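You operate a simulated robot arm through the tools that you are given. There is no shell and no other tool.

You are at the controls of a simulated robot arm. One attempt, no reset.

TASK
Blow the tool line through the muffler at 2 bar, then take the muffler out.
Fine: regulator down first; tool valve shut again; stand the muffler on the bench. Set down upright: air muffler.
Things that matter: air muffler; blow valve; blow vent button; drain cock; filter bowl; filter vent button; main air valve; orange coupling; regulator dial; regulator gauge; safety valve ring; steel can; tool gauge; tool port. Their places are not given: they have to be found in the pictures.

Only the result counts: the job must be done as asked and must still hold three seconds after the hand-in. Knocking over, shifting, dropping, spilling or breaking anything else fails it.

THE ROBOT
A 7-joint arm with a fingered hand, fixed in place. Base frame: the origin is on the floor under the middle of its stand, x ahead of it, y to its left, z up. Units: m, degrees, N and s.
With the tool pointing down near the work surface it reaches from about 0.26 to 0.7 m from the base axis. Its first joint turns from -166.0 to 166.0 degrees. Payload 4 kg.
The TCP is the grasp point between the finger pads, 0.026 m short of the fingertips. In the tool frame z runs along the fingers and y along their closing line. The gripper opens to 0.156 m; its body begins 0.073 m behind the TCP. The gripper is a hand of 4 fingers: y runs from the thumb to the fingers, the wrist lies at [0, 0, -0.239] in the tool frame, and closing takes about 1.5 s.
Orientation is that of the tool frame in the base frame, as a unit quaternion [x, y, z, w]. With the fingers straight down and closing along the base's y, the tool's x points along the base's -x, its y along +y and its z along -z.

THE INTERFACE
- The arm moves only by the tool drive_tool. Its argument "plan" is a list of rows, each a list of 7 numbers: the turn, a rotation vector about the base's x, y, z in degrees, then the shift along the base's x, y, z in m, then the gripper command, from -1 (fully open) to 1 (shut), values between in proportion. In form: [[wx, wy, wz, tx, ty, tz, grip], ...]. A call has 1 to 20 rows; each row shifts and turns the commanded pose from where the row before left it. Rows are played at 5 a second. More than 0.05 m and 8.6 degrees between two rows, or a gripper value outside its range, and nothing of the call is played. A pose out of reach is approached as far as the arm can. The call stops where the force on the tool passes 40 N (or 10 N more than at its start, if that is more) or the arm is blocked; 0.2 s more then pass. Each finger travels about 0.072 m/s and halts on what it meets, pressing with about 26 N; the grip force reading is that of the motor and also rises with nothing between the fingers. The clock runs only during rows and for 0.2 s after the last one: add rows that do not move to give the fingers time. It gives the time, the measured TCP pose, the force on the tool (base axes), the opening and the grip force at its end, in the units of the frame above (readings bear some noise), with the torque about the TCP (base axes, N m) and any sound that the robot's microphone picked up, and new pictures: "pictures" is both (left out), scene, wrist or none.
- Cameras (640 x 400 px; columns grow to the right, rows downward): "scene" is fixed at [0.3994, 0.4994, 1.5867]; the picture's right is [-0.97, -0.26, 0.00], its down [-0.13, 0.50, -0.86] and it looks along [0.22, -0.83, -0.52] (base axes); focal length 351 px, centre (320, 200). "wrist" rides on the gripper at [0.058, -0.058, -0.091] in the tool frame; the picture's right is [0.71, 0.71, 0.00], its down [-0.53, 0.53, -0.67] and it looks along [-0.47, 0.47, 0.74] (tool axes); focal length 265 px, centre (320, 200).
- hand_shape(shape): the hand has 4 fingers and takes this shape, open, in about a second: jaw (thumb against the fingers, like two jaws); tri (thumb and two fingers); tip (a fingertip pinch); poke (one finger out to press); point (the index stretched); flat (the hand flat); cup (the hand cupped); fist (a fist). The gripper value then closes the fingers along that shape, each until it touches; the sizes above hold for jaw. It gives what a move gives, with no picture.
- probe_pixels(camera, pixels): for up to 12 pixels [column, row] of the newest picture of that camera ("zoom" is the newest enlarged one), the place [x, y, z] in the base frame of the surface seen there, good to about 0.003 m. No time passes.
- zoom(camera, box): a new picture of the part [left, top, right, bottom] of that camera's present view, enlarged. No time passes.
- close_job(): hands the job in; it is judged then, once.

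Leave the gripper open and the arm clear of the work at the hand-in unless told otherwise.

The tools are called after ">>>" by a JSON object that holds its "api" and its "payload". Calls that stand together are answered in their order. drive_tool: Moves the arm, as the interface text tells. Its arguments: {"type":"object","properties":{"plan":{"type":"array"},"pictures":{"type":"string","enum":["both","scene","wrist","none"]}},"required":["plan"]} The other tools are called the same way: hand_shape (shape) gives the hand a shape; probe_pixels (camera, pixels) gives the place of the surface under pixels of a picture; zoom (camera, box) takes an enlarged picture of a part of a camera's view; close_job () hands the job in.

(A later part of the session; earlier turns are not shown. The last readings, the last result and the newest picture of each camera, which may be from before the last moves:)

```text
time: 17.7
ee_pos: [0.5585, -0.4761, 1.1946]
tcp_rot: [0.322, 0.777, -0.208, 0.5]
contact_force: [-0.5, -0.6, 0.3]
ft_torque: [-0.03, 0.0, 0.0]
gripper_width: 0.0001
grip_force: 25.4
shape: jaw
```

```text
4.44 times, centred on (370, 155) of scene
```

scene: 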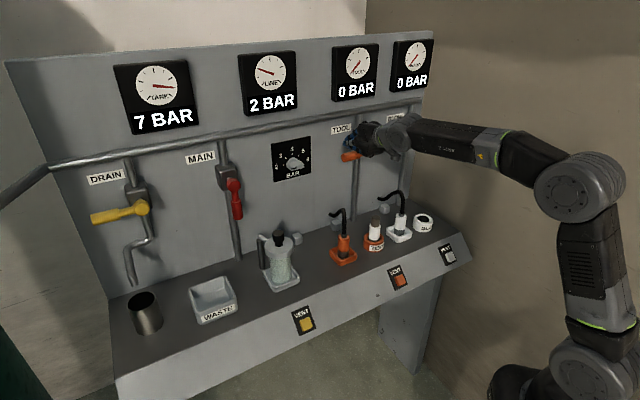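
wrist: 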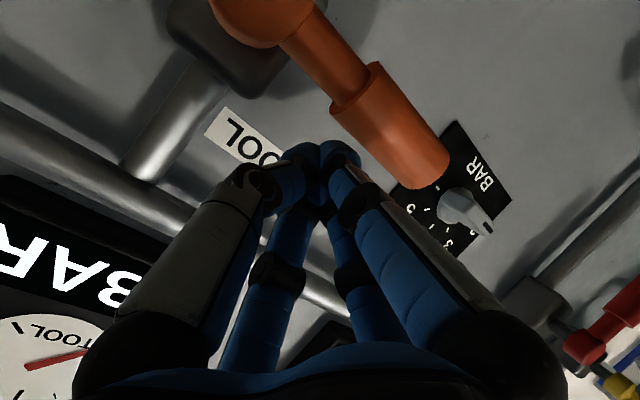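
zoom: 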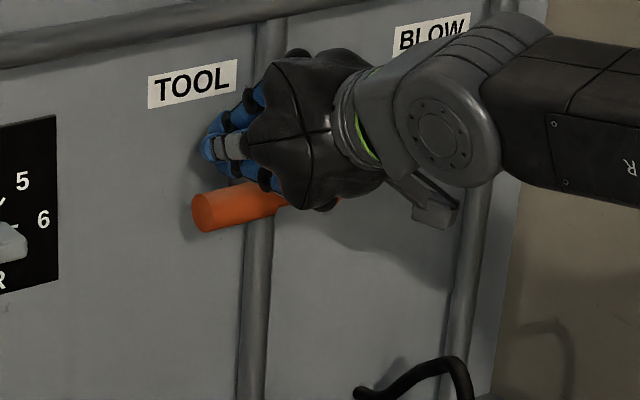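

Rod now just above the handle. I press down along the arc, first about 45°.

>>> {"api": "drive_tool", "payload": {"plan": [[0, 0, 0, 0.0012, 0.0012, -0.0106, 1], [0, 0, 0, 0.002, 0.002, -0.0096, 1], [0, 0, 0, 0.002, 0.002, -0.0096, 1], [0, 0, 0, 0.0002, 0.0002, -0.01, 1], [0, 0, 0, 0.0002, 0.0002, -0.01, 1], [0, 0, 0, -0.0017, -0.0017, -0.0097, 1], [0, 0, 0, -0.0017, -0.0017, -0.0097, 1]]}}

>>> {"api": "zoom", "payload": {"camera": "scene", "box": [300, 110, 440, 200]}}

```text
time: 19.3
ee_pos: [0.5634, -0.4742, 1.1248]
tcp_rot: [0.323, 0.776, -0.208, 0.5]
contact_force: [2.3, 0.8, 3.2]
ft_torque: [-0.09, 0.07, -0.04]
gripper_width: 0.0002
grip_force: 26.1
shape: jaw
```

scene: 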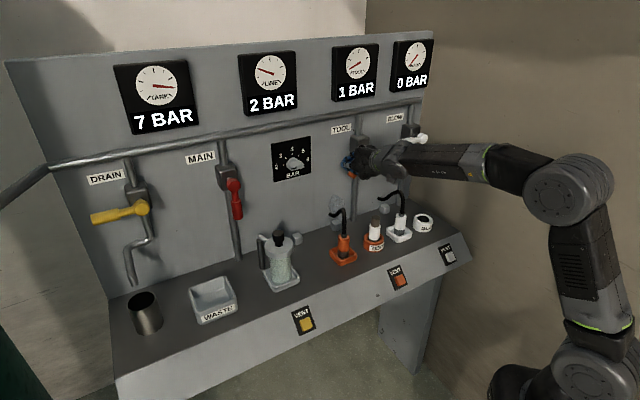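
wrist: 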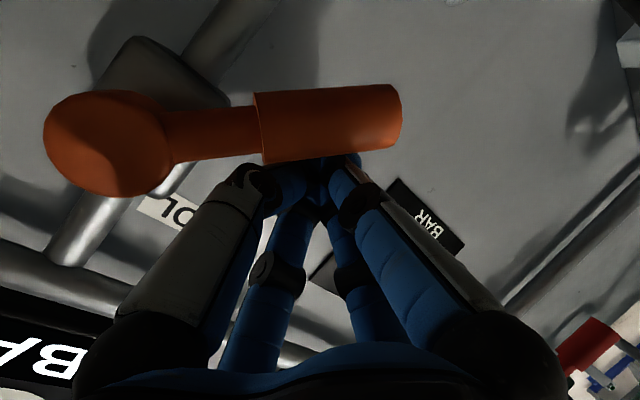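

```text
4.44 times, centred on (370, 155) of scene
```

zoom: 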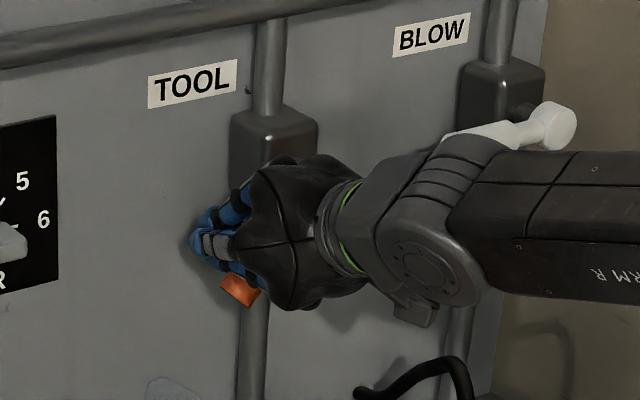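

TOOL gauge already rises to 1 BAR as the handle turns. I continue the arc to fully open (handle down).

>>> {"api": "drive_tool", "payload": {"plan": [[0, 0, 0, -0.0034, -0.0034, -0.0088, 1], [0, 0, 0, -0.0034, -0.0034, -0.0088, 1], [0, 0, 0, -0.0049, -0.0049, -0.0072, 1], [0, 0, 0, -0.0049, -0.0049, -0.0072, 1], [0, 0, 0, -0.006, -0.006, -0.0052, 1], [0, 0, 0, -0.006, -0.006, -0.0052, 1], [0, 0, 0, 0, 0, 0, 1]]}}

>>> {"api": "zoom", "payload": {"camera": "scene", "box": [300, 110, 440, 200]}}

>>> {"api": "zoom", "payload": {"camera": "scene", "box": [230, 30, 440, 130]}}

```text
time: 20.9
ee_pos: [0.5398, -0.4958, 1.0839]
tcp_rot: [0.316, 0.778, -0.203, 0.503]
contact_force: [7.7, 37.0, 12.3]
ft_torque: [-0.42, 0.37, -0.91]
gripper_width: 0.0
grip_force: 26.2
shape: jaw
```

scene: 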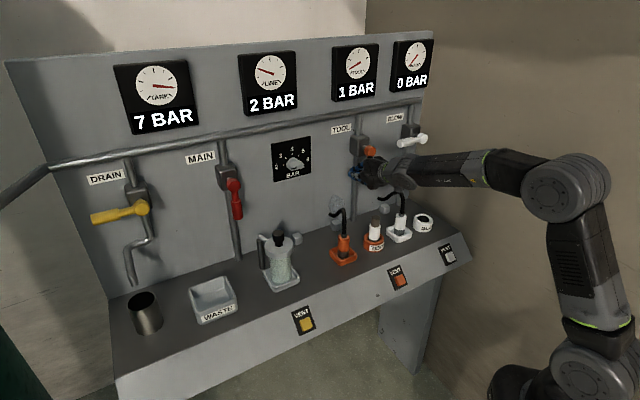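
wrist: 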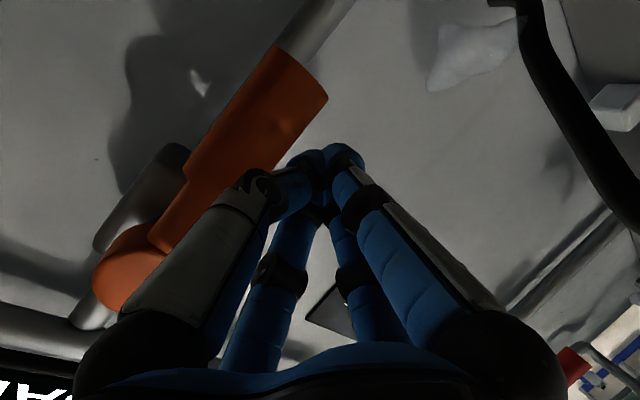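

```text
4.44 times, centred on (370, 155) of scene
```

zoom: 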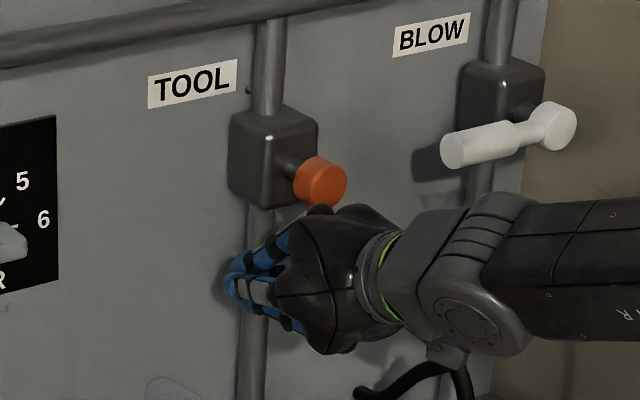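

```text
3.05 times, centred on (335, 80) of scene
```

zoom: 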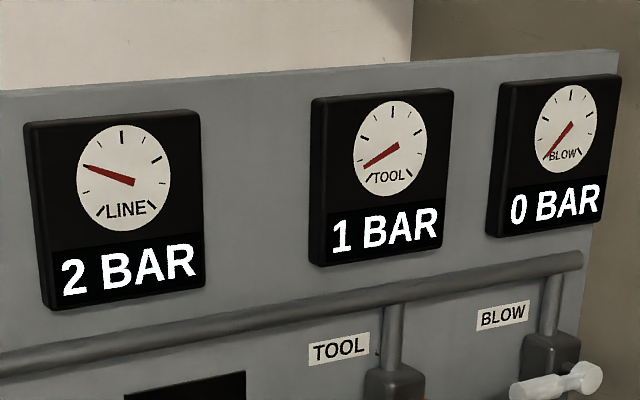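

The handle hangs down along the pipe (at its stop, ~38 N side force); TOOL reads 1 BAR while air flows through the muffler. I back off a little to relieve the force and wait a few seconds watching the gauges and sound.

>>> {"api": "drive_tool", "payload": {"plan": [[0, 0, 0, 0.0085, 0.0085, 0, 1], [0, 0, 0, 0.005, 0.005, 0, 1], [0, 0, 0, 0, 0, 0, 1], [0, 0, 0, 0, 0, 0, 1], [0, 0, 0, 0, 0, 0, 1], [0, 0, 0, 0, 0, 0, 1], [0, 0, 0, 0, 0, 0, 1], [0, 0, 0, 0, 0, 0, 1], [0, 0, 0, 0, 0, 0, 1], [0, 0, 0, 0, 0, 0, 1]]}}

>>> {"api": "zoom", "payload": {"camera": "scene", "box": [230, 30, 440, 130]}}

>>> {"api": "zoom", "payload": {"camera": "scene", "box": [300, 110, 440, 260]}}

```text
time: 23.1
ee_pos: [0.5473, -0.4896, 1.0814]
tcp_rot: [0.323, 0.776, -0.208, 0.5]
contact_force: [-0.3, 0.0, 0.3]
ft_torque: [-0.02, -0.01, -0.03]
gripper_width: 0.0
grip_force: 25.8
shape: jaw
```

scene: 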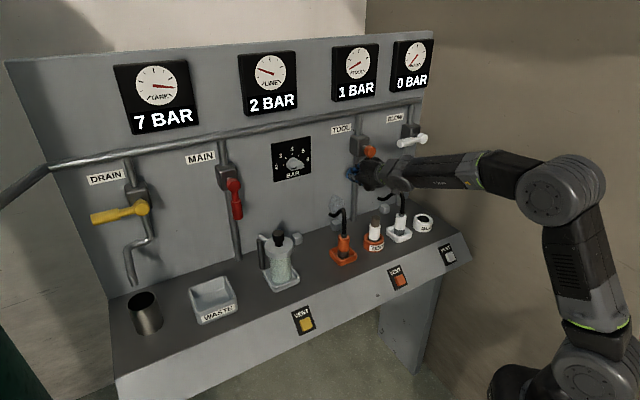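
wrist: 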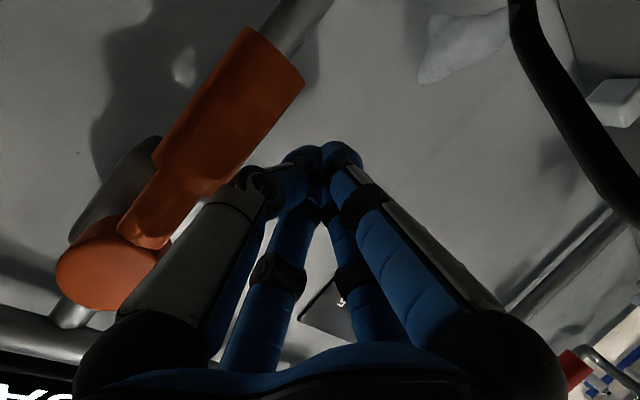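

```text
3.05 times, centred on (335, 80) of scene
```

zoom: 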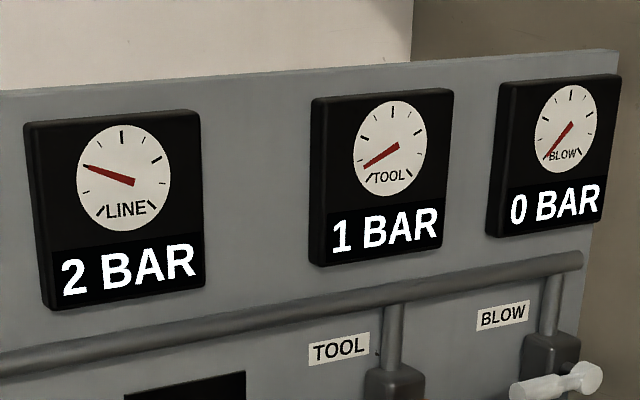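

```text
2.67 times, centred on (370, 185) of scene
```

zoom: 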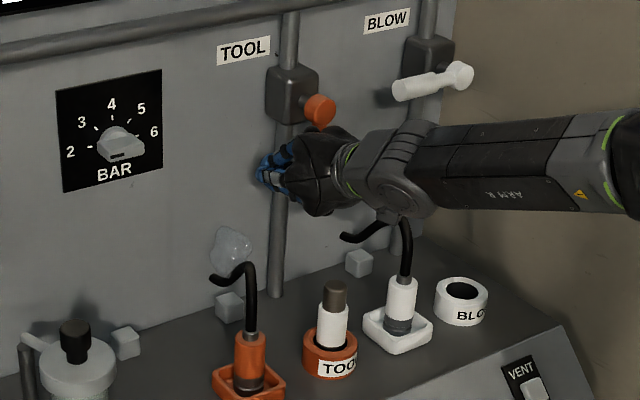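

TOOL steady at 1 BAR, LINE 2. I notice a whitish translucent shape near (335,208). Let me zoom on it.

>>> {"api": "zoom", "payload": {"camera": "scene", "box": [315, 190, 395, 260]}}

>>> {"api": "probe_pixels", "payload": {"camera": "scene", "pixels": [[335, 208], [334, 200], [340, 212], [334, 224], [345, 205], [375, 216], [375, 210], [328, 213]]}}

>>> {"api": "zoom", "payload": {"camera": "wrist", "box": [380, 0, 640, 200]}}

```text
5.71 times, centred on (355, 225) of scene
```

zoom: 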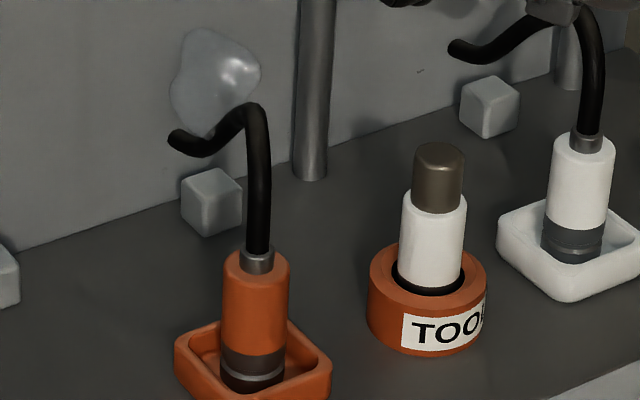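

```text
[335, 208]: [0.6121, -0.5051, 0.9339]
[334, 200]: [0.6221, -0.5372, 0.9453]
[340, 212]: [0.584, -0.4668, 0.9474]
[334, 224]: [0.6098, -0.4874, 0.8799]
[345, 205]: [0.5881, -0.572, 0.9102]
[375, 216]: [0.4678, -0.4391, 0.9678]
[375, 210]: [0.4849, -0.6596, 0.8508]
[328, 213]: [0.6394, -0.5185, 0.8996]
```

```text
2.00 times, centred on (510, 100) of wrist
```

zoom: 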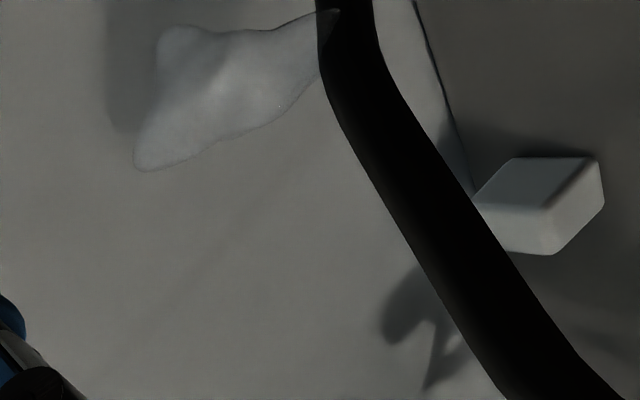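

A plume shows air flowing from the tool line. I want to verify that the tool handle is fully vertical; probing it in the wrist picture.

>>> {"api": "probe_pixels", "payload": {"camera": "wrist", "pixels": [[100, 275], [130, 240], [165, 205], [200, 130], [235, 85], [265, 45], [285, 60], [225, 60], [255, 110], [290, 20], [75, 310], [320, 5]]}}

>>> {"api": "zoom", "payload": {"camera": "wrist", "box": [0, 0, 340, 340]}}

```text
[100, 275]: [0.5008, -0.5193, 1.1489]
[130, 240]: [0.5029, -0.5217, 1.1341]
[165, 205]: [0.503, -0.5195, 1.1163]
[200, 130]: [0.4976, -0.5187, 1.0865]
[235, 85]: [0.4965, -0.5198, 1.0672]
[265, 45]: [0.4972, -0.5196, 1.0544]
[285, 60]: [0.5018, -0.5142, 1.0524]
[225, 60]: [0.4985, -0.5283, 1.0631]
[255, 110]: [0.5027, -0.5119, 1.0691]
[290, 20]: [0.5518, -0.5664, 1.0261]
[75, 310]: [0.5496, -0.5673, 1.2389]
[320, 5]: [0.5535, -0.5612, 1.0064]
```

```text
1.18 times, centred on (170, 170) of wrist
```

zoom: 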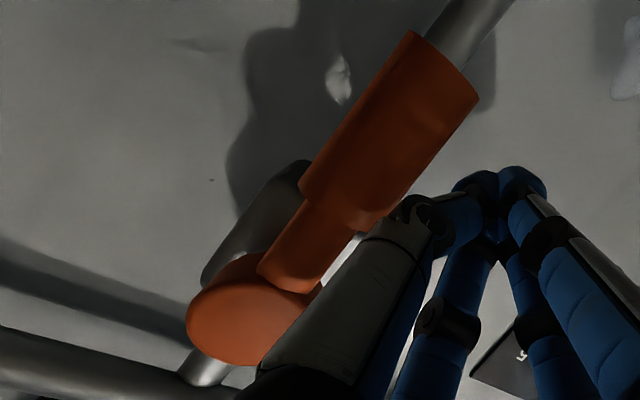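

The handle is vertical (fully open), LINE 2, TOOL steady under flow. Before going round to the handle's other side, I check clearance between the wrist camera box and the white hose near (400,192).

>>> {"api": "zoom", "payload": {"camera": "scene", "box": [360, 160, 430, 220]}}

>>> {"api": "probe_pixels", "payload": {"camera": "scene", "pixels": [[400, 196], [398, 192], [394, 191], [390, 193], [385, 197], [381, 199], [402, 205], [384, 187], [390, 186], [397, 145], [399, 141], [397, 148]]}}

```text
6.67 times, centred on (395, 190) of scene
```

zoom: 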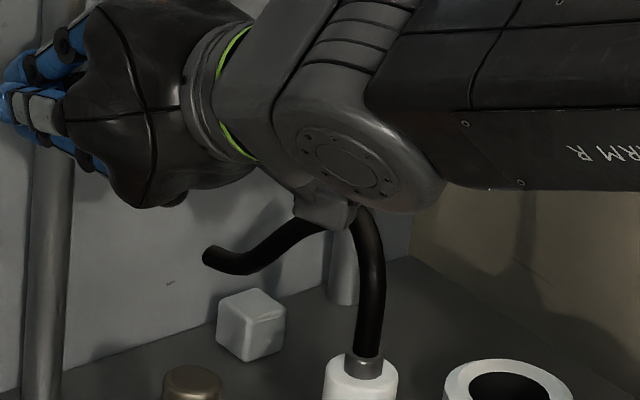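

```text
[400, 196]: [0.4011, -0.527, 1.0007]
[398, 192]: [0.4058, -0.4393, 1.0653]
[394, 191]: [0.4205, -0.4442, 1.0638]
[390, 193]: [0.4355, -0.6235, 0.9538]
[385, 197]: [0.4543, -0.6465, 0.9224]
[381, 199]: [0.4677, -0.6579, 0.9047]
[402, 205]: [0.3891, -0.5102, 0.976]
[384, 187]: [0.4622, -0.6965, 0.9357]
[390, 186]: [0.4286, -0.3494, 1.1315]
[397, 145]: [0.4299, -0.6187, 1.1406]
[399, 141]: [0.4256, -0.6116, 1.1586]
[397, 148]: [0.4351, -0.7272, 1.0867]
```

Camera box bottom z≈1.055, hose top ≈1.01–1.02 so I keep z a bit higher. I withdraw from the panel and shift to the right of the handle.

>>> {"api": "drive_tool", "payload": {"plan": [[0, 0, 0, -0.0276, 0.0276, 0.01, 1], [0, 0, 0, -0.0276, 0.0276, 0.01, 1], [0, 0, 0, -0.0262, -0.0262, 0, 1], [0, 0, 0, -0.0262, -0.0262, 0, 1], [0, 0, 0, -0.0262, -0.0262, 0, 1], [0, 0, 0, 0, 0, 0, 1]]}}

>>> {"api": "zoom", "payload": {"camera": "scene", "box": [310, 110, 470, 230]}}

```text
time: 24.5
ee_pos: [0.4162, -0.5094, 1.1027]
tcp_rot: [0.322, 0.777, -0.207, 0.5]
contact_force: [0.0, -1.0, 0.6]
ft_torque: [0.01, 0.03, 0.01]
gripper_width: 0.0
grip_force: 26.1
shape: jaw
```

scene: 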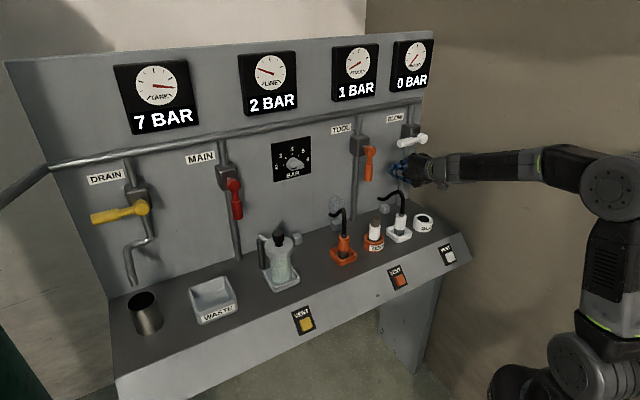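
wrist: 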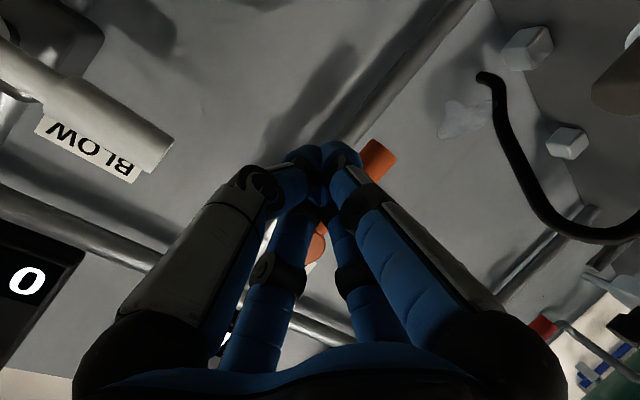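

```text
3.33 times, centred on (390, 170) of scene
```

zoom: 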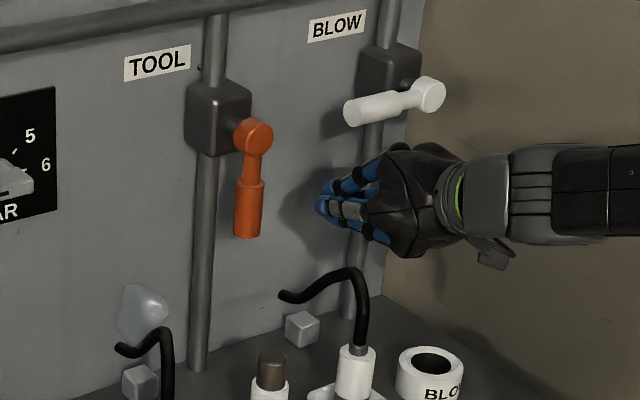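

The tool handle hangs vertical, air still flowing (plume). I come in on its right side at z≈1.093 and prepare to push it back left/up.

>>> {"api": "drive_tool", "payload": {"plan": [[0, 0, 0, 0.0078, 0.0078, -0.004, 1], [0, 0, 0, 0.0278, -0.0278, -0.003, 1], [0, 0, 0, 0.0278, -0.0278, -0.003, 1], [0, 0, 0, 0, 0, 0, 1]]}}

>>> {"api": "zoom", "payload": {"camera": "scene", "box": [310, 110, 470, 230]}}

```text
time: 25.5
ee_pos: [0.475, -0.5568, 1.0868]
tcp_rot: [0.32, 0.776, -0.212, 0.5]
contact_force: [-0.1, 0.9, 0.4]
ft_torque: [-0.01, 0.0, -0.01]
gripper_width: 0.0
grip_force: 26.2
shape: jaw
out of reach, approached as far as the arm can: row 3
```

scene: 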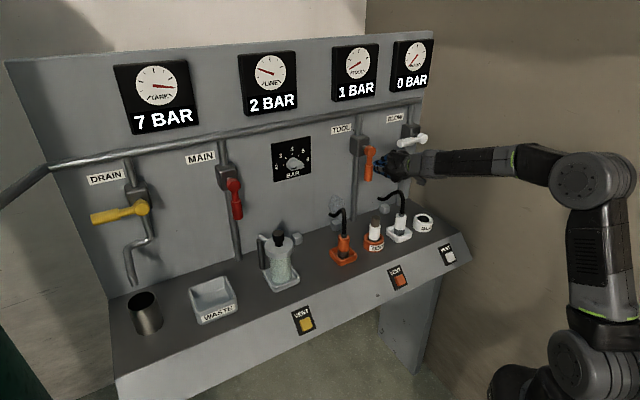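
wrist: 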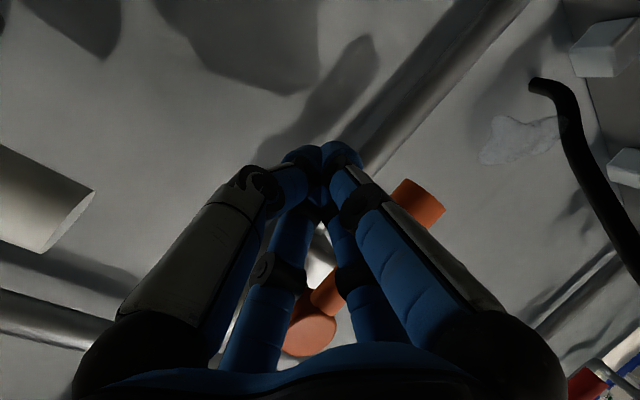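

```text
3.33 times, centred on (390, 170) of scene
```

zoom: 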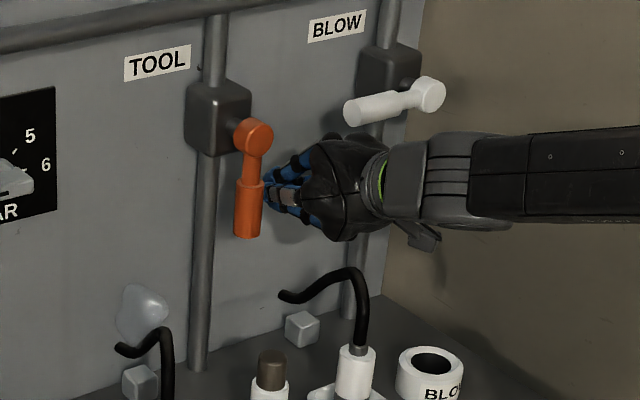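

The rod is now right of the handle at R≈0.058. I push the handle leftward/up along its arc, first half.

>>> {"api": "drive_tool", "payload": {"plan": [[0, 0, 0, 0.0098, 0.0098, 0, 1], [0, 0, 0, 0.0064, 0.0064, -0.0029, 1], [0, 0, 0, 0.0064, 0.0064, -0.0029, 1], [0, 0, 0, 0.0067, 0.0067, -0.0005, 1], [0, 0, 0, 0.0067, 0.0067, -0.0005, 1], [0, 0, 0, 0.0066, 0.0066, 0.002, 1], [0, 0, 0, 0.0066, 0.0066, 0.002, 1]]}}

>>> {"api": "zoom", "payload": {"camera": "scene", "box": [310, 110, 470, 230]}}

```text
time: 27.1
ee_pos: [0.5261, -0.5123, 1.0876]
tcp_rot: [0.322, 0.777, -0.207, 0.5]
contact_force: [-12.0, 0.5, -3.4]
ft_torque: [-0.06, -0.52, 0.1]
gripper_width: 0.0001
grip_force: 26.2
shape: jaw
```

scene: 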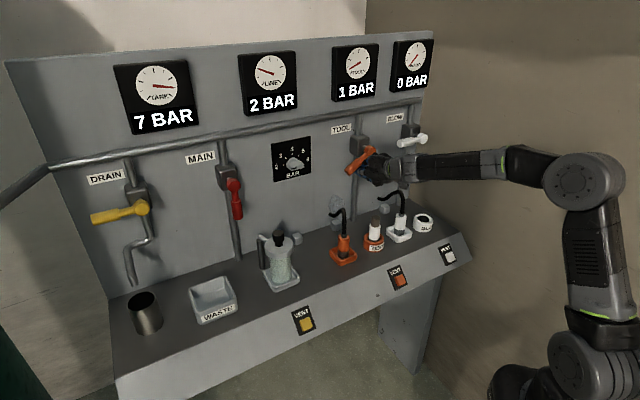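
wrist: 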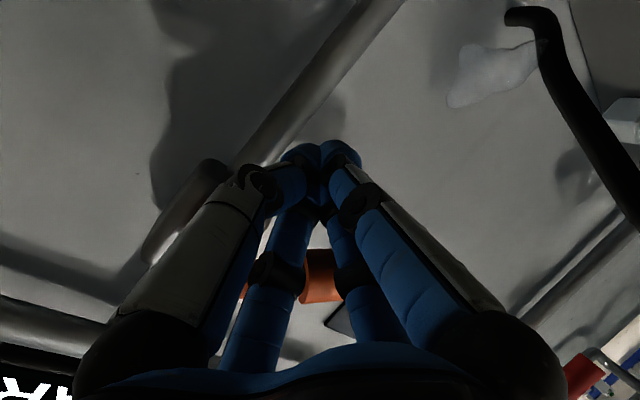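

```text
3.33 times, centred on (390, 170) of scene
```

zoom: 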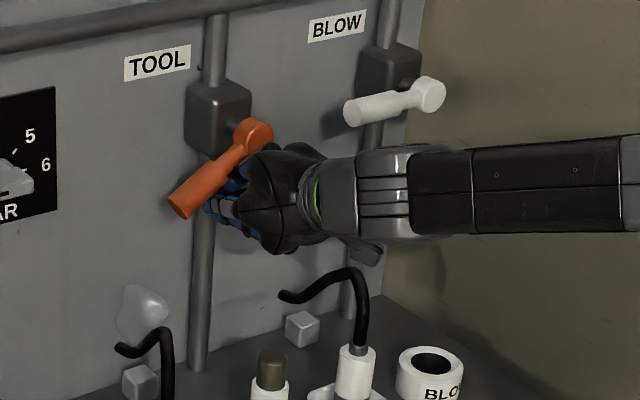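

Handle is about half way. Continue pushing up toward horizontal (shut).

>>> {"api": "drive_tool", "payload": {"plan": [[0, 0, 0, 0.006, 0.006, 0.0044, 1], [0, 0, 0, 0.006, 0.006, 0.0044, 1], [0, 0, 0, 0.005, 0.005, 0.0064, 1], [0, 0, 0, 0.005, 0.005, 0.0064, 1], [0, 0, 0, 0.0036, 0.0036, 0.006, 1], [0, 0, 0, 0, 0, 0, 1]]}}

>>> {"api": "zoom", "payload": {"camera": "scene", "box": [310, 110, 470, 230]}}

>>> {"api": "zoom", "payload": {"camera": "scene", "box": [230, 30, 440, 130]}}

```text
time: 28.1
ee_pos: [0.5442, -0.4908, 1.0973]
tcp_rot: [0.325, 0.781, -0.205, 0.492]
contact_force: [-4.5, 3.6, -5.0]
ft_torque: [-0.16, -0.23, 0.05]
gripper_width: 0.0
grip_force: 25.6
shape: jaw
stopped in row 4: the force on the tool passed its limit at 44 N (the readings are from after the stop); the commanded pose is now the measured one
```

scene: 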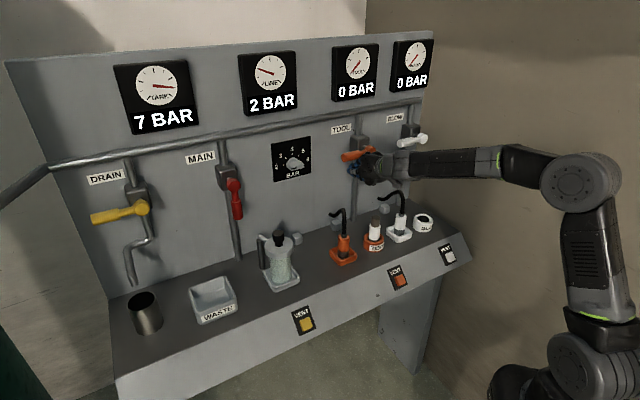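
wrist: 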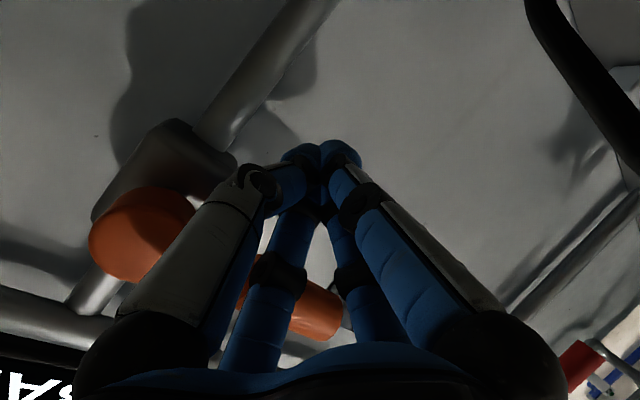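

```text
3.33 times, centred on (390, 170) of scene
```

zoom: 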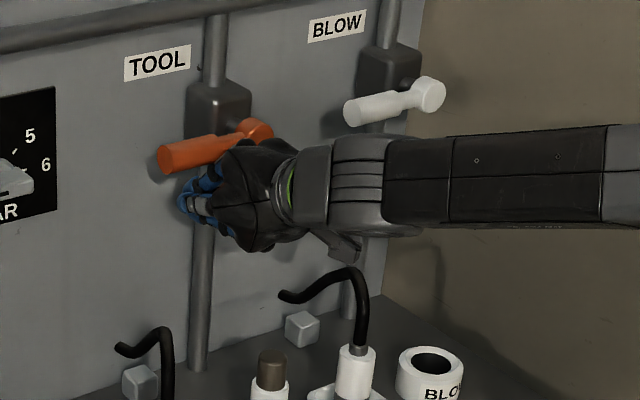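

```text
3.05 times, centred on (335, 80) of scene
```

zoom: 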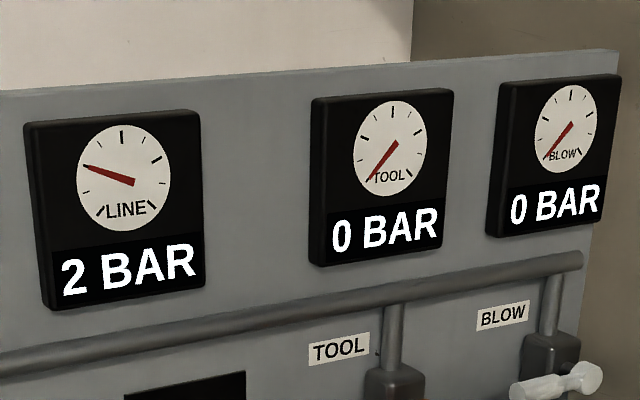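

TOOL dropped to 0 BAR, plume gone; the push stopped at the handle's end stop (44 N). I lower slightly and withdraw to inspect the handle's angle.

>>> {"api": "drive_tool", "payload": {"plan": [[0, 0, 0, -0.002, 0.002, -0.01, 1], [0, 0, 0, -0.0212, 0.0212, 0.0, 1], [0, 0, 0, -0.0283, 0.0283, 0.005, 1], [0, 0, 0, -0.0283, 0.0283, 0.01, 1], [0, 0, 0, -0.0283, 0.0283, 0.01, 1], [0, 0, 0, 0, 0, 0, 1]]}}

>>> {"api": "zoom", "payload": {"camera": "scene", "box": [310, 110, 470, 210]}}

>>> {"api": "probe_pixels", "payload": {"camera": "scene", "pixels": [[343, 157], [360, 153], [371, 150], [344, 154], [344, 161], [342, 153], [343, 151], [372, 147], [350, 155], [365, 149]]}}

```text
time: 29.7
ee_pos: [0.3466, -0.4677, 1.0617]
tcp_rot: [0.409, 0.767, -0.26, 0.421]
contact_force: [0.1, 0.2, -0.1]
ft_torque: [-0.01, -0.01, 0.0]
gripper_width: 0.0
grip_force: 26.3
shape: jaw
out of reach, approached as far as the arm can: row 2
stopped in row 6: the arm was blocked; the commanded pose is now the measured one
```

scene: 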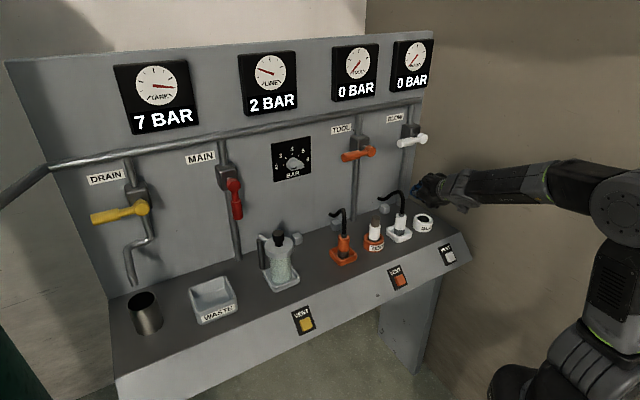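
wrist: 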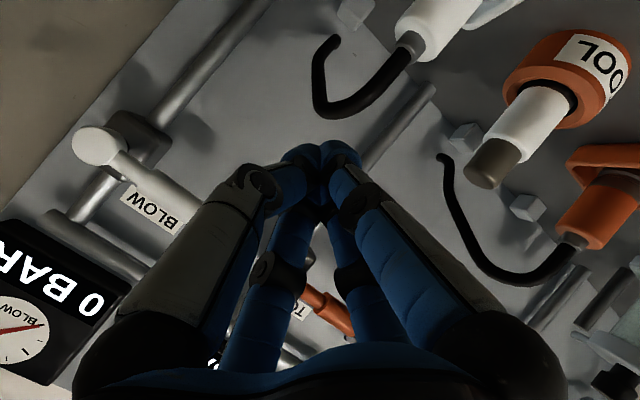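

```text
4.00 times, centred on (390, 160) of scene
```

zoom: 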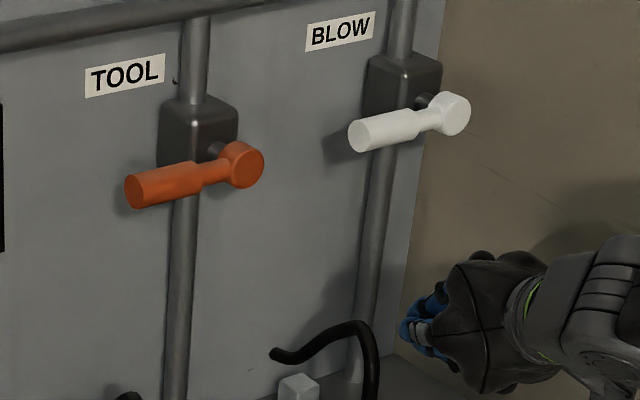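

```text
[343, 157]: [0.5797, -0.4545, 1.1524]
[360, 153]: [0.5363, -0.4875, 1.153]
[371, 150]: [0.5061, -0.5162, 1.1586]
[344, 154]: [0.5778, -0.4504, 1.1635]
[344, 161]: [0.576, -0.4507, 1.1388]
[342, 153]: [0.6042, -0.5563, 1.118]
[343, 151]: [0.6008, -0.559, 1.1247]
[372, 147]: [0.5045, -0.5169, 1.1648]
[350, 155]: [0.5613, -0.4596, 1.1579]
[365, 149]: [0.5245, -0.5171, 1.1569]
```

The tool handle is back exactly to its original shut place and TOOL reads 0. But the arm wandered to the right on withdrawal (IK limit). I check that the white coupling/hose are undisturbed before moving on.

>>> {"api": "zoom", "payload": {"camera": "scene", "box": [310, 180, 470, 280]}}

>>> {"api": "zoom", "payload": {"camera": "wrist", "box": [280, 0, 640, 220]}}

>>> {"api": "probe_pixels", "payload": {"camera": "scene", "pixels": [[402, 200], [397, 222], [402, 205], [424, 221], [344, 240], [375, 230], [400, 196], [396, 190], [390, 193], [428, 182]]}}

```text
4.00 times, centred on (390, 230) of scene
```

zoom: 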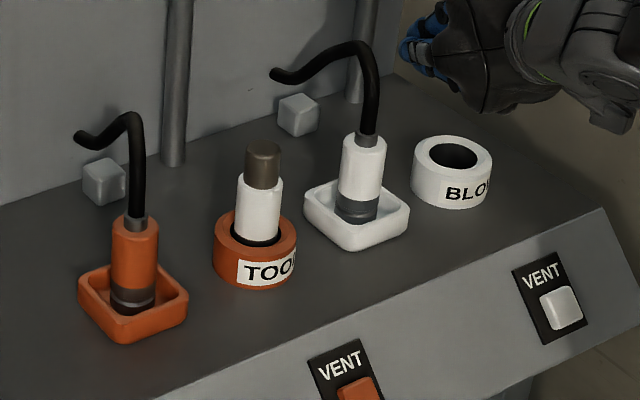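

```text
1.78 times, centred on (460, 110) of wrist
```

zoom: 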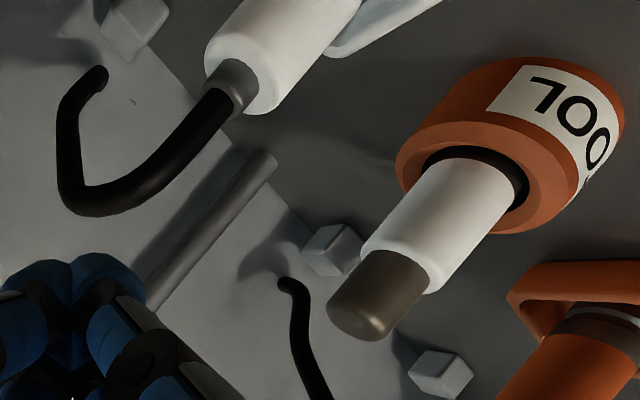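

```text
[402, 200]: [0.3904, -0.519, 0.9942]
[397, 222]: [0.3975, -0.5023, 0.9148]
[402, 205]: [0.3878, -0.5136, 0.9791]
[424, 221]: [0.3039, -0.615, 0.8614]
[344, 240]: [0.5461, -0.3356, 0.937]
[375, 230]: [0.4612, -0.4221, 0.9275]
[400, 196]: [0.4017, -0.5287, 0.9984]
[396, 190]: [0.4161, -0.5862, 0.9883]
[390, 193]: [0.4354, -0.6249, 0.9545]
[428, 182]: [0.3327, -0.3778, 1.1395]
```

All couplings and the muffler are unmoved. Now I back up, turn the tool to point straight down (fingers later along base x/y so the camera faces the robot side), well above everything.

>>> {"api": "drive_tool", "payload": {"plan": [[0, 0, 0, -0.015, 0.02, 0.03, 1], [0, 0, 0, -0.015, 0.02, 0.03, 1], [7.32, 4.27, 0, 0, 0, 0.005, 1], [7.32, 4.27, 0, 0, 0, 0.005, 1], [7.32, 4.27, 0, 0, 0, 0.005, 1], [7.32, 4.27, 0, 0, 0, 0.005, 1], [7.32, 4.27, 0, 0, 0, 0.005, 1], [7.32, 4.27, 0, 0, 0, 0.005, 1], [7.32, 4.27, 0, 0, 0, 0.005, 1], [0, 0, 0, 0, 0, 0, 1]]}}

```text
time: 31.9
ee_pos: [0.3706, -0.4371, 1.1324]
tcp_rot: [0.472, 0.882, -0.001, -0.002]
contact_force: [0.4, 0.7, 0.5]
ft_torque: [-0.04, 0.04, 0.02]
gripper_width: 0.0001
grip_force: 25.8
shape: jaw
out of reach, approached as far as the arm can: row 2, 3, 4
```

scene: 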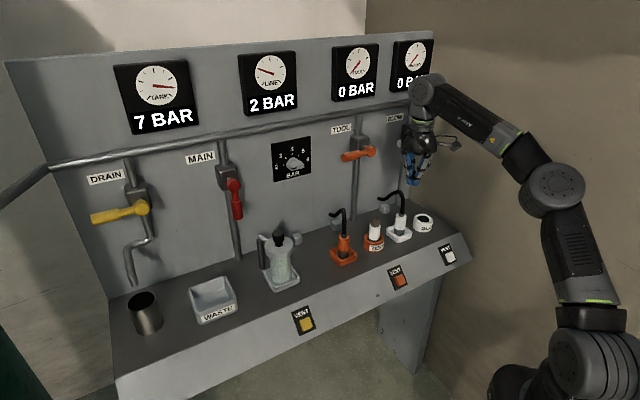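
wrist: 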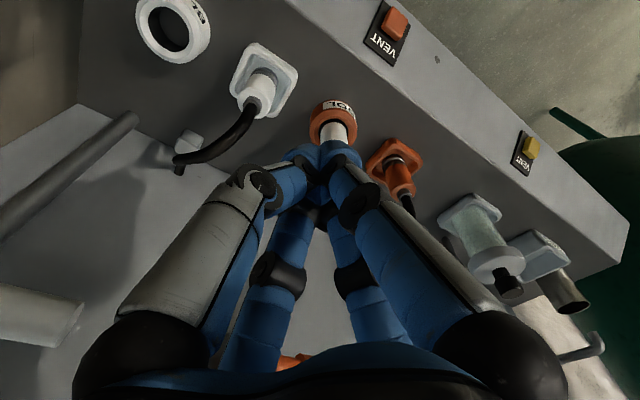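

Tool points down at z=1.13. Now I yaw -34° and shift over the muffler (about [0.4615,-0.4405]), opening the hand halfway.

>>> {"api": "drive_tool", "payload": {"plan": [[0, 0, -8.42, 0.0228, -0.0009, 0, 0], [0, 0, -8.42, 0.0228, -0.0009, 0, 0], [0, 0, -8.42, 0.0228, -0.0009, 0, 0], [0, 0, -8.42, 0.0228, -0.0009, 0, 0], [0, 0, 0, 0, 0, 0, 0], [0, 0, 0, 0, 0, 0, 0]]}}

>>> {"api": "zoom", "payload": {"camera": "scene", "box": [310, 110, 470, 260]}}

```text
time: 33.3
ee_pos: [0.4392, -0.4159, 1.1227]
tcp_rot: [0.705, 0.709, 0.0, 0.0]
contact_force: [-1.3, -0.4, -0.7]
ft_torque: [0.03, 0.0, 0.0]
gripper_width: 0.0779
grip_force: 0.0
shape: jaw
out of reach, approached as far as the arm can: row 3, 4
```

scene: 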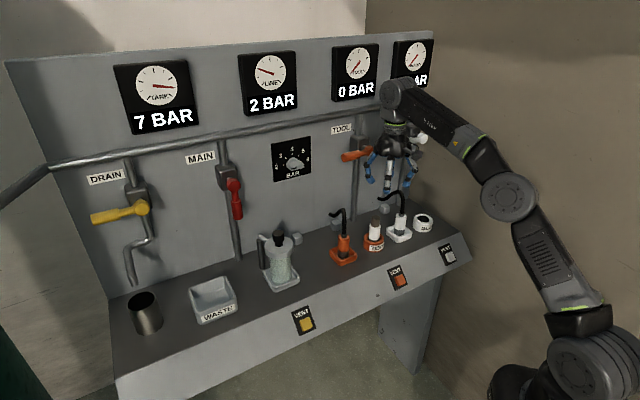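
wrist: 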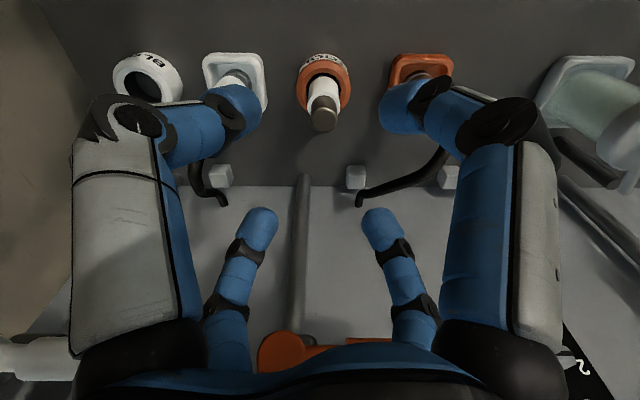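

```text
2.67 times, centred on (390, 185) of scene
```

zoom: 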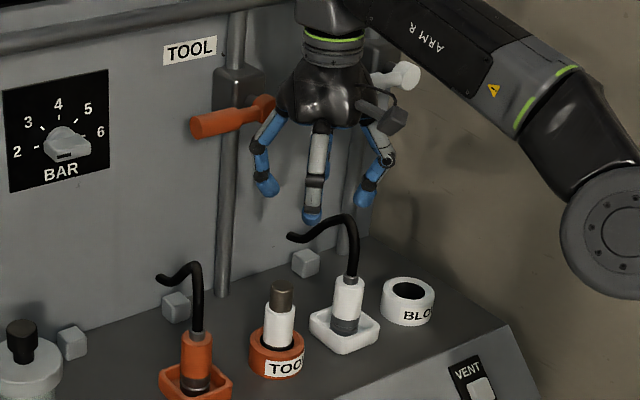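

Over the bench at reach limit for this height (TCP [0.439,-0.416,1.123]). The muffler is ahead between the finger gaps. I go lower first to z≈1.03, then see where I am.

>>> {"api": "drive_tool", "payload": {"plan": [[0, 0, 0, 0, 0, -0.04, -0.1], [0, 0, 0, 0, 0, -0.04, -0.1], [0, 0, 0, 0, 0, 0, -0.1]]}}

```text
time: 34.1
ee_pos: [0.4387, -0.4167, 1.0444]
tcp_rot: [0.707, 0.708, -0.001, 0.001]
contact_force: [0.5, -0.4, -0.3]
ft_torque: [0.04, 0.01, -0.02]
gripper_width: 0.0855
grip_force: 0.0
shape: jaw
```

scene: 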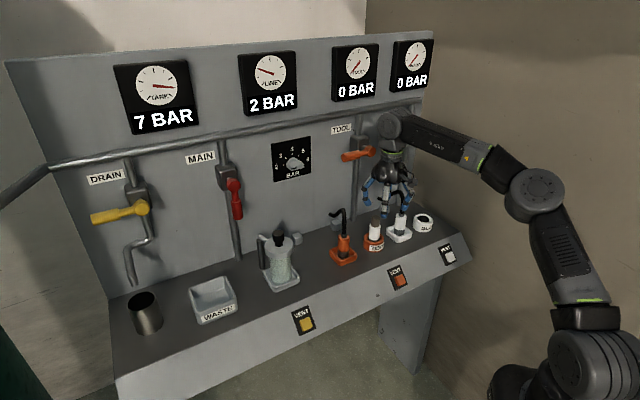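
wrist: 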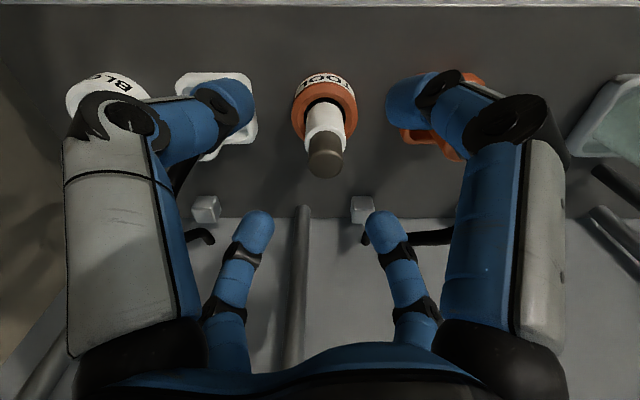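

The wrist camera looks straight at the muffler (cap near (326,160), body near (325,115)). I probe it for its centre.

>>> {"api": "probe_pixels", "payload": {"camera": "wrist", "pixels": [[326, 160], [326, 170], [326, 178], [310, 158], [341, 158], [326, 140], [324, 118], [308, 118], [341, 116], [324, 104], [300, 110], [350, 105]]}}

>>> {"api": "zoom", "payload": {"camera": "wrist", "box": [260, 50, 400, 200]}}

```text
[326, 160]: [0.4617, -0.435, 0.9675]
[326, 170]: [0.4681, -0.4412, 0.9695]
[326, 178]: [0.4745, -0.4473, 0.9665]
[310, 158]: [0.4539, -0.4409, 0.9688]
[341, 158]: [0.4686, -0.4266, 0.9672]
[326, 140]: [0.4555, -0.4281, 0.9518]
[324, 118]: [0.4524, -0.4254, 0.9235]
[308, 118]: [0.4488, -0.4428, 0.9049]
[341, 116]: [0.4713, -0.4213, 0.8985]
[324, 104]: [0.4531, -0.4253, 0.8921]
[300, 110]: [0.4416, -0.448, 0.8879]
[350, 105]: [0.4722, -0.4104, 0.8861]
```

```text
2.67 times, centred on (330, 125) of wrist
```

zoom: 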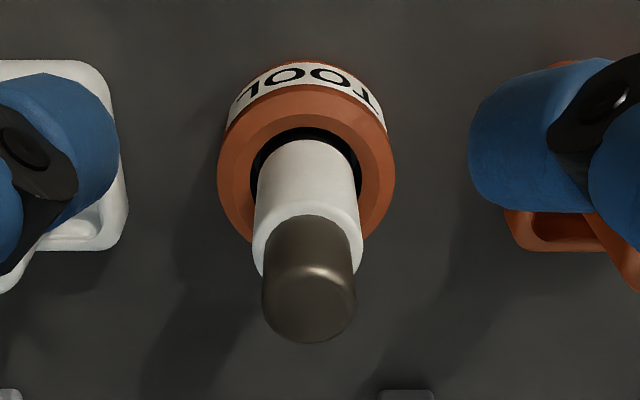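

Muffler centre ≈ [0.4635,-0.4388], top z≈0.969, body radius ≈18 mm. I shift over it and descend with fingers around it to TCP z≈0.925.

>>> {"api": "drive_tool", "payload": {"plan": [[0, 0, 0, 0.0124, -0.011, 0, -0.1], [0, 0, 0, 0.0124, -0.0111, 0, -0.1], [0, 0, 0, 0, 0, -0.025, -0.1], [0, 0, 0, 0, 0, 0, -0.1]]}}

>>> {"api": "zoom", "payload": {"camera": "scene", "box": [330, 150, 450, 260]}}

```text
time: 35.1
ee_pos: [0.4648, -0.4367, 1.0196]
tcp_rot: [0.707, 0.707, -0.001, -0.001]
contact_force: [-0.3, 0.1, 0.1]
ft_torque: [0.01, -0.01, -0.01]
gripper_width: 0.0853
grip_force: 0.0
shape: jaw
```

scene: 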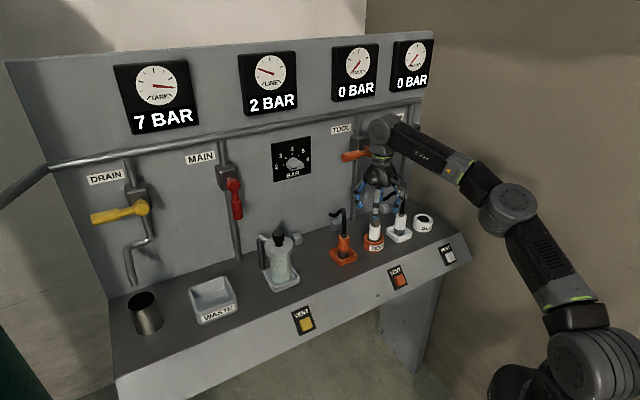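
wrist: 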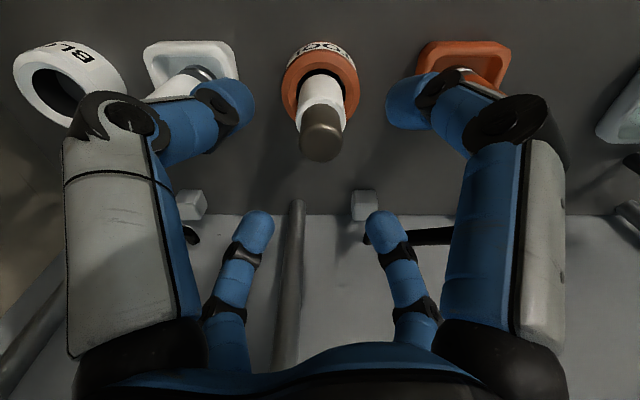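

```text
3.64 times, centred on (390, 205) of scene
```

zoom: 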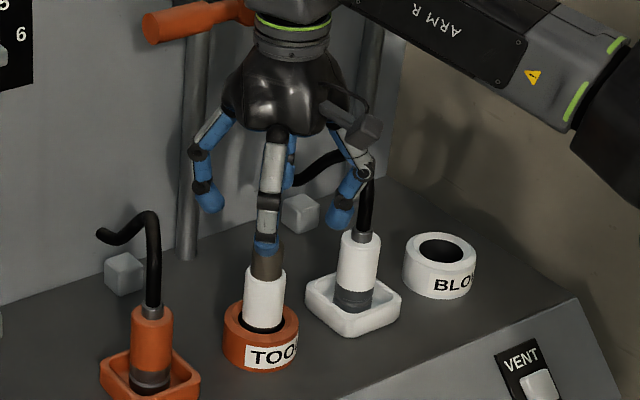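

Alignment looks good (muffler centred between the fingers). Descend to grip height.

>>> {"api": "drive_tool", "payload": {"plan": [[0, 0, 0, 0, -0.001, -0.03, -0.1], [0, 0, 0, 0, 0, -0.03, -0.1], [0, 0, 0, 0, 0, -0.02, -0.1], [0, 0, 0, 0, 0, -0.013, -0.1], [0, 0, 0, 0, 0, 0, -0.1]]}}

>>> {"api": "zoom", "payload": {"camera": "scene", "box": [330, 150, 450, 260]}}

```text
time: 36.3
ee_pos: [0.4647, -0.4402, 0.9243]
tcp_rot: [0.707, 0.707, -0.001, 0.0]
contact_force: [0.4, -0.5, 0.1]
ft_torque: [-0.03, 0.03, -0.01]
gripper_width: 0.0851
grip_force: 0.0
shape: jaw
```

scene: 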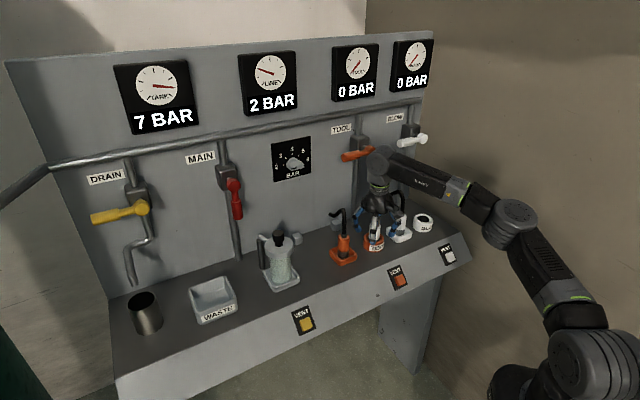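
wrist: 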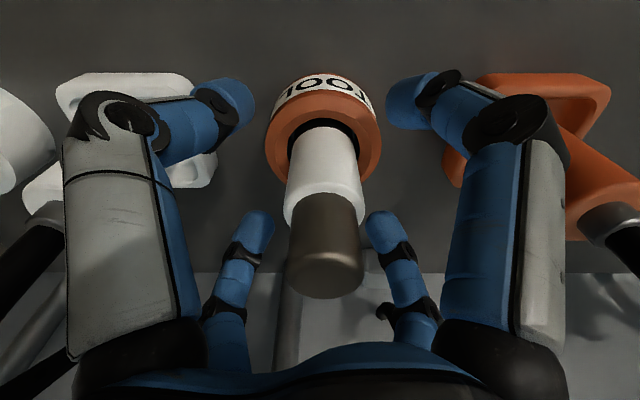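

```text
3.64 times, centred on (390, 205) of scene
```

zoom: 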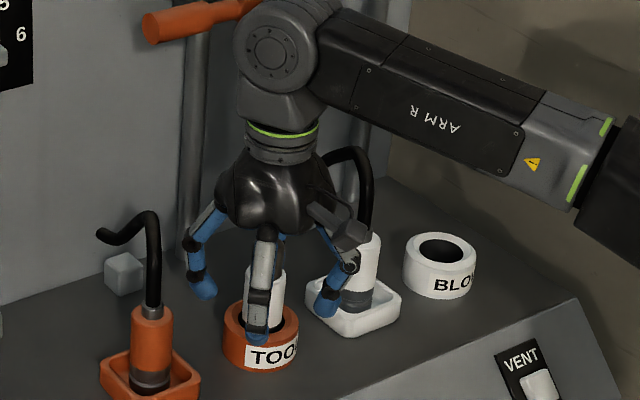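

Fingers surround the body above the orange ring, TOOL gauge 0 BAR. Close the hand on the muffler.

>>> {"api": "drive_tool", "payload": {"plan": [[0, 0, 0, 0, 0, 0, 0.4], [0, 0, 0, 0, 0, 0, 0.8], [0, 0, 0, 0, 0, 0, 1], [0, 0, 0, 0, 0, 0, 1], [0, 0, 0, 0, 0, 0, 1]]}}

>>> {"api": "zoom", "payload": {"camera": "scene", "box": [330, 150, 450, 260]}}

```text
time: 37.5
ee_pos: [0.4657, -0.4398, 0.924]
tcp_rot: [0.708, 0.706, 0.0, -0.001]
contact_force: [0.7, 0.2, 0.6]
ft_torque: [0.0, -0.03, -0.01]
gripper_width: 0.0286
grip_force: 26.1
shape: jaw
```

scene: 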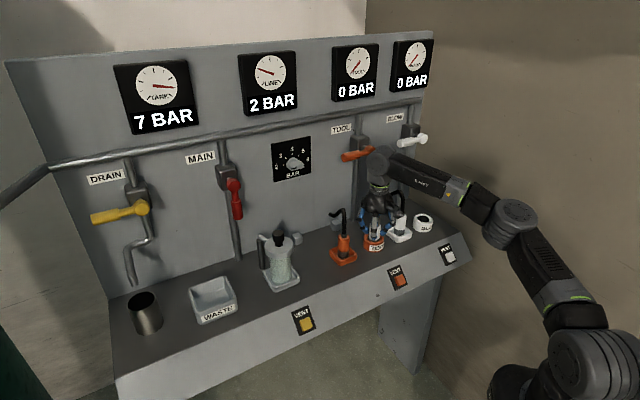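
wrist: 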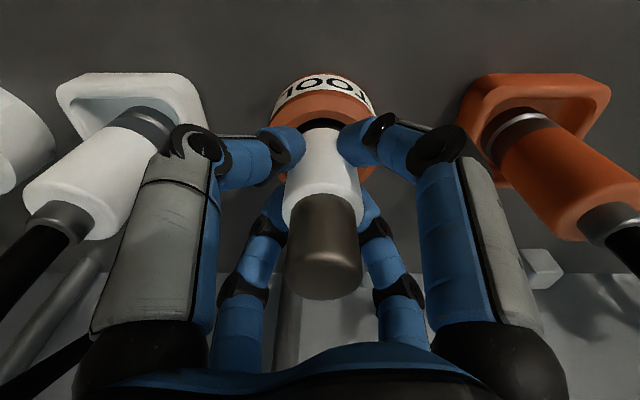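

```text
3.64 times, centred on (390, 205) of scene
```

zoom: 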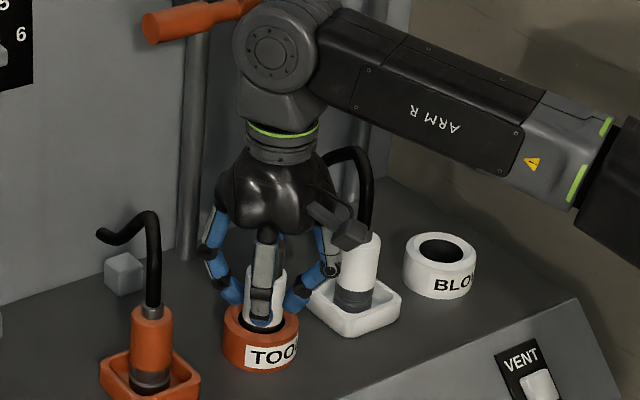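

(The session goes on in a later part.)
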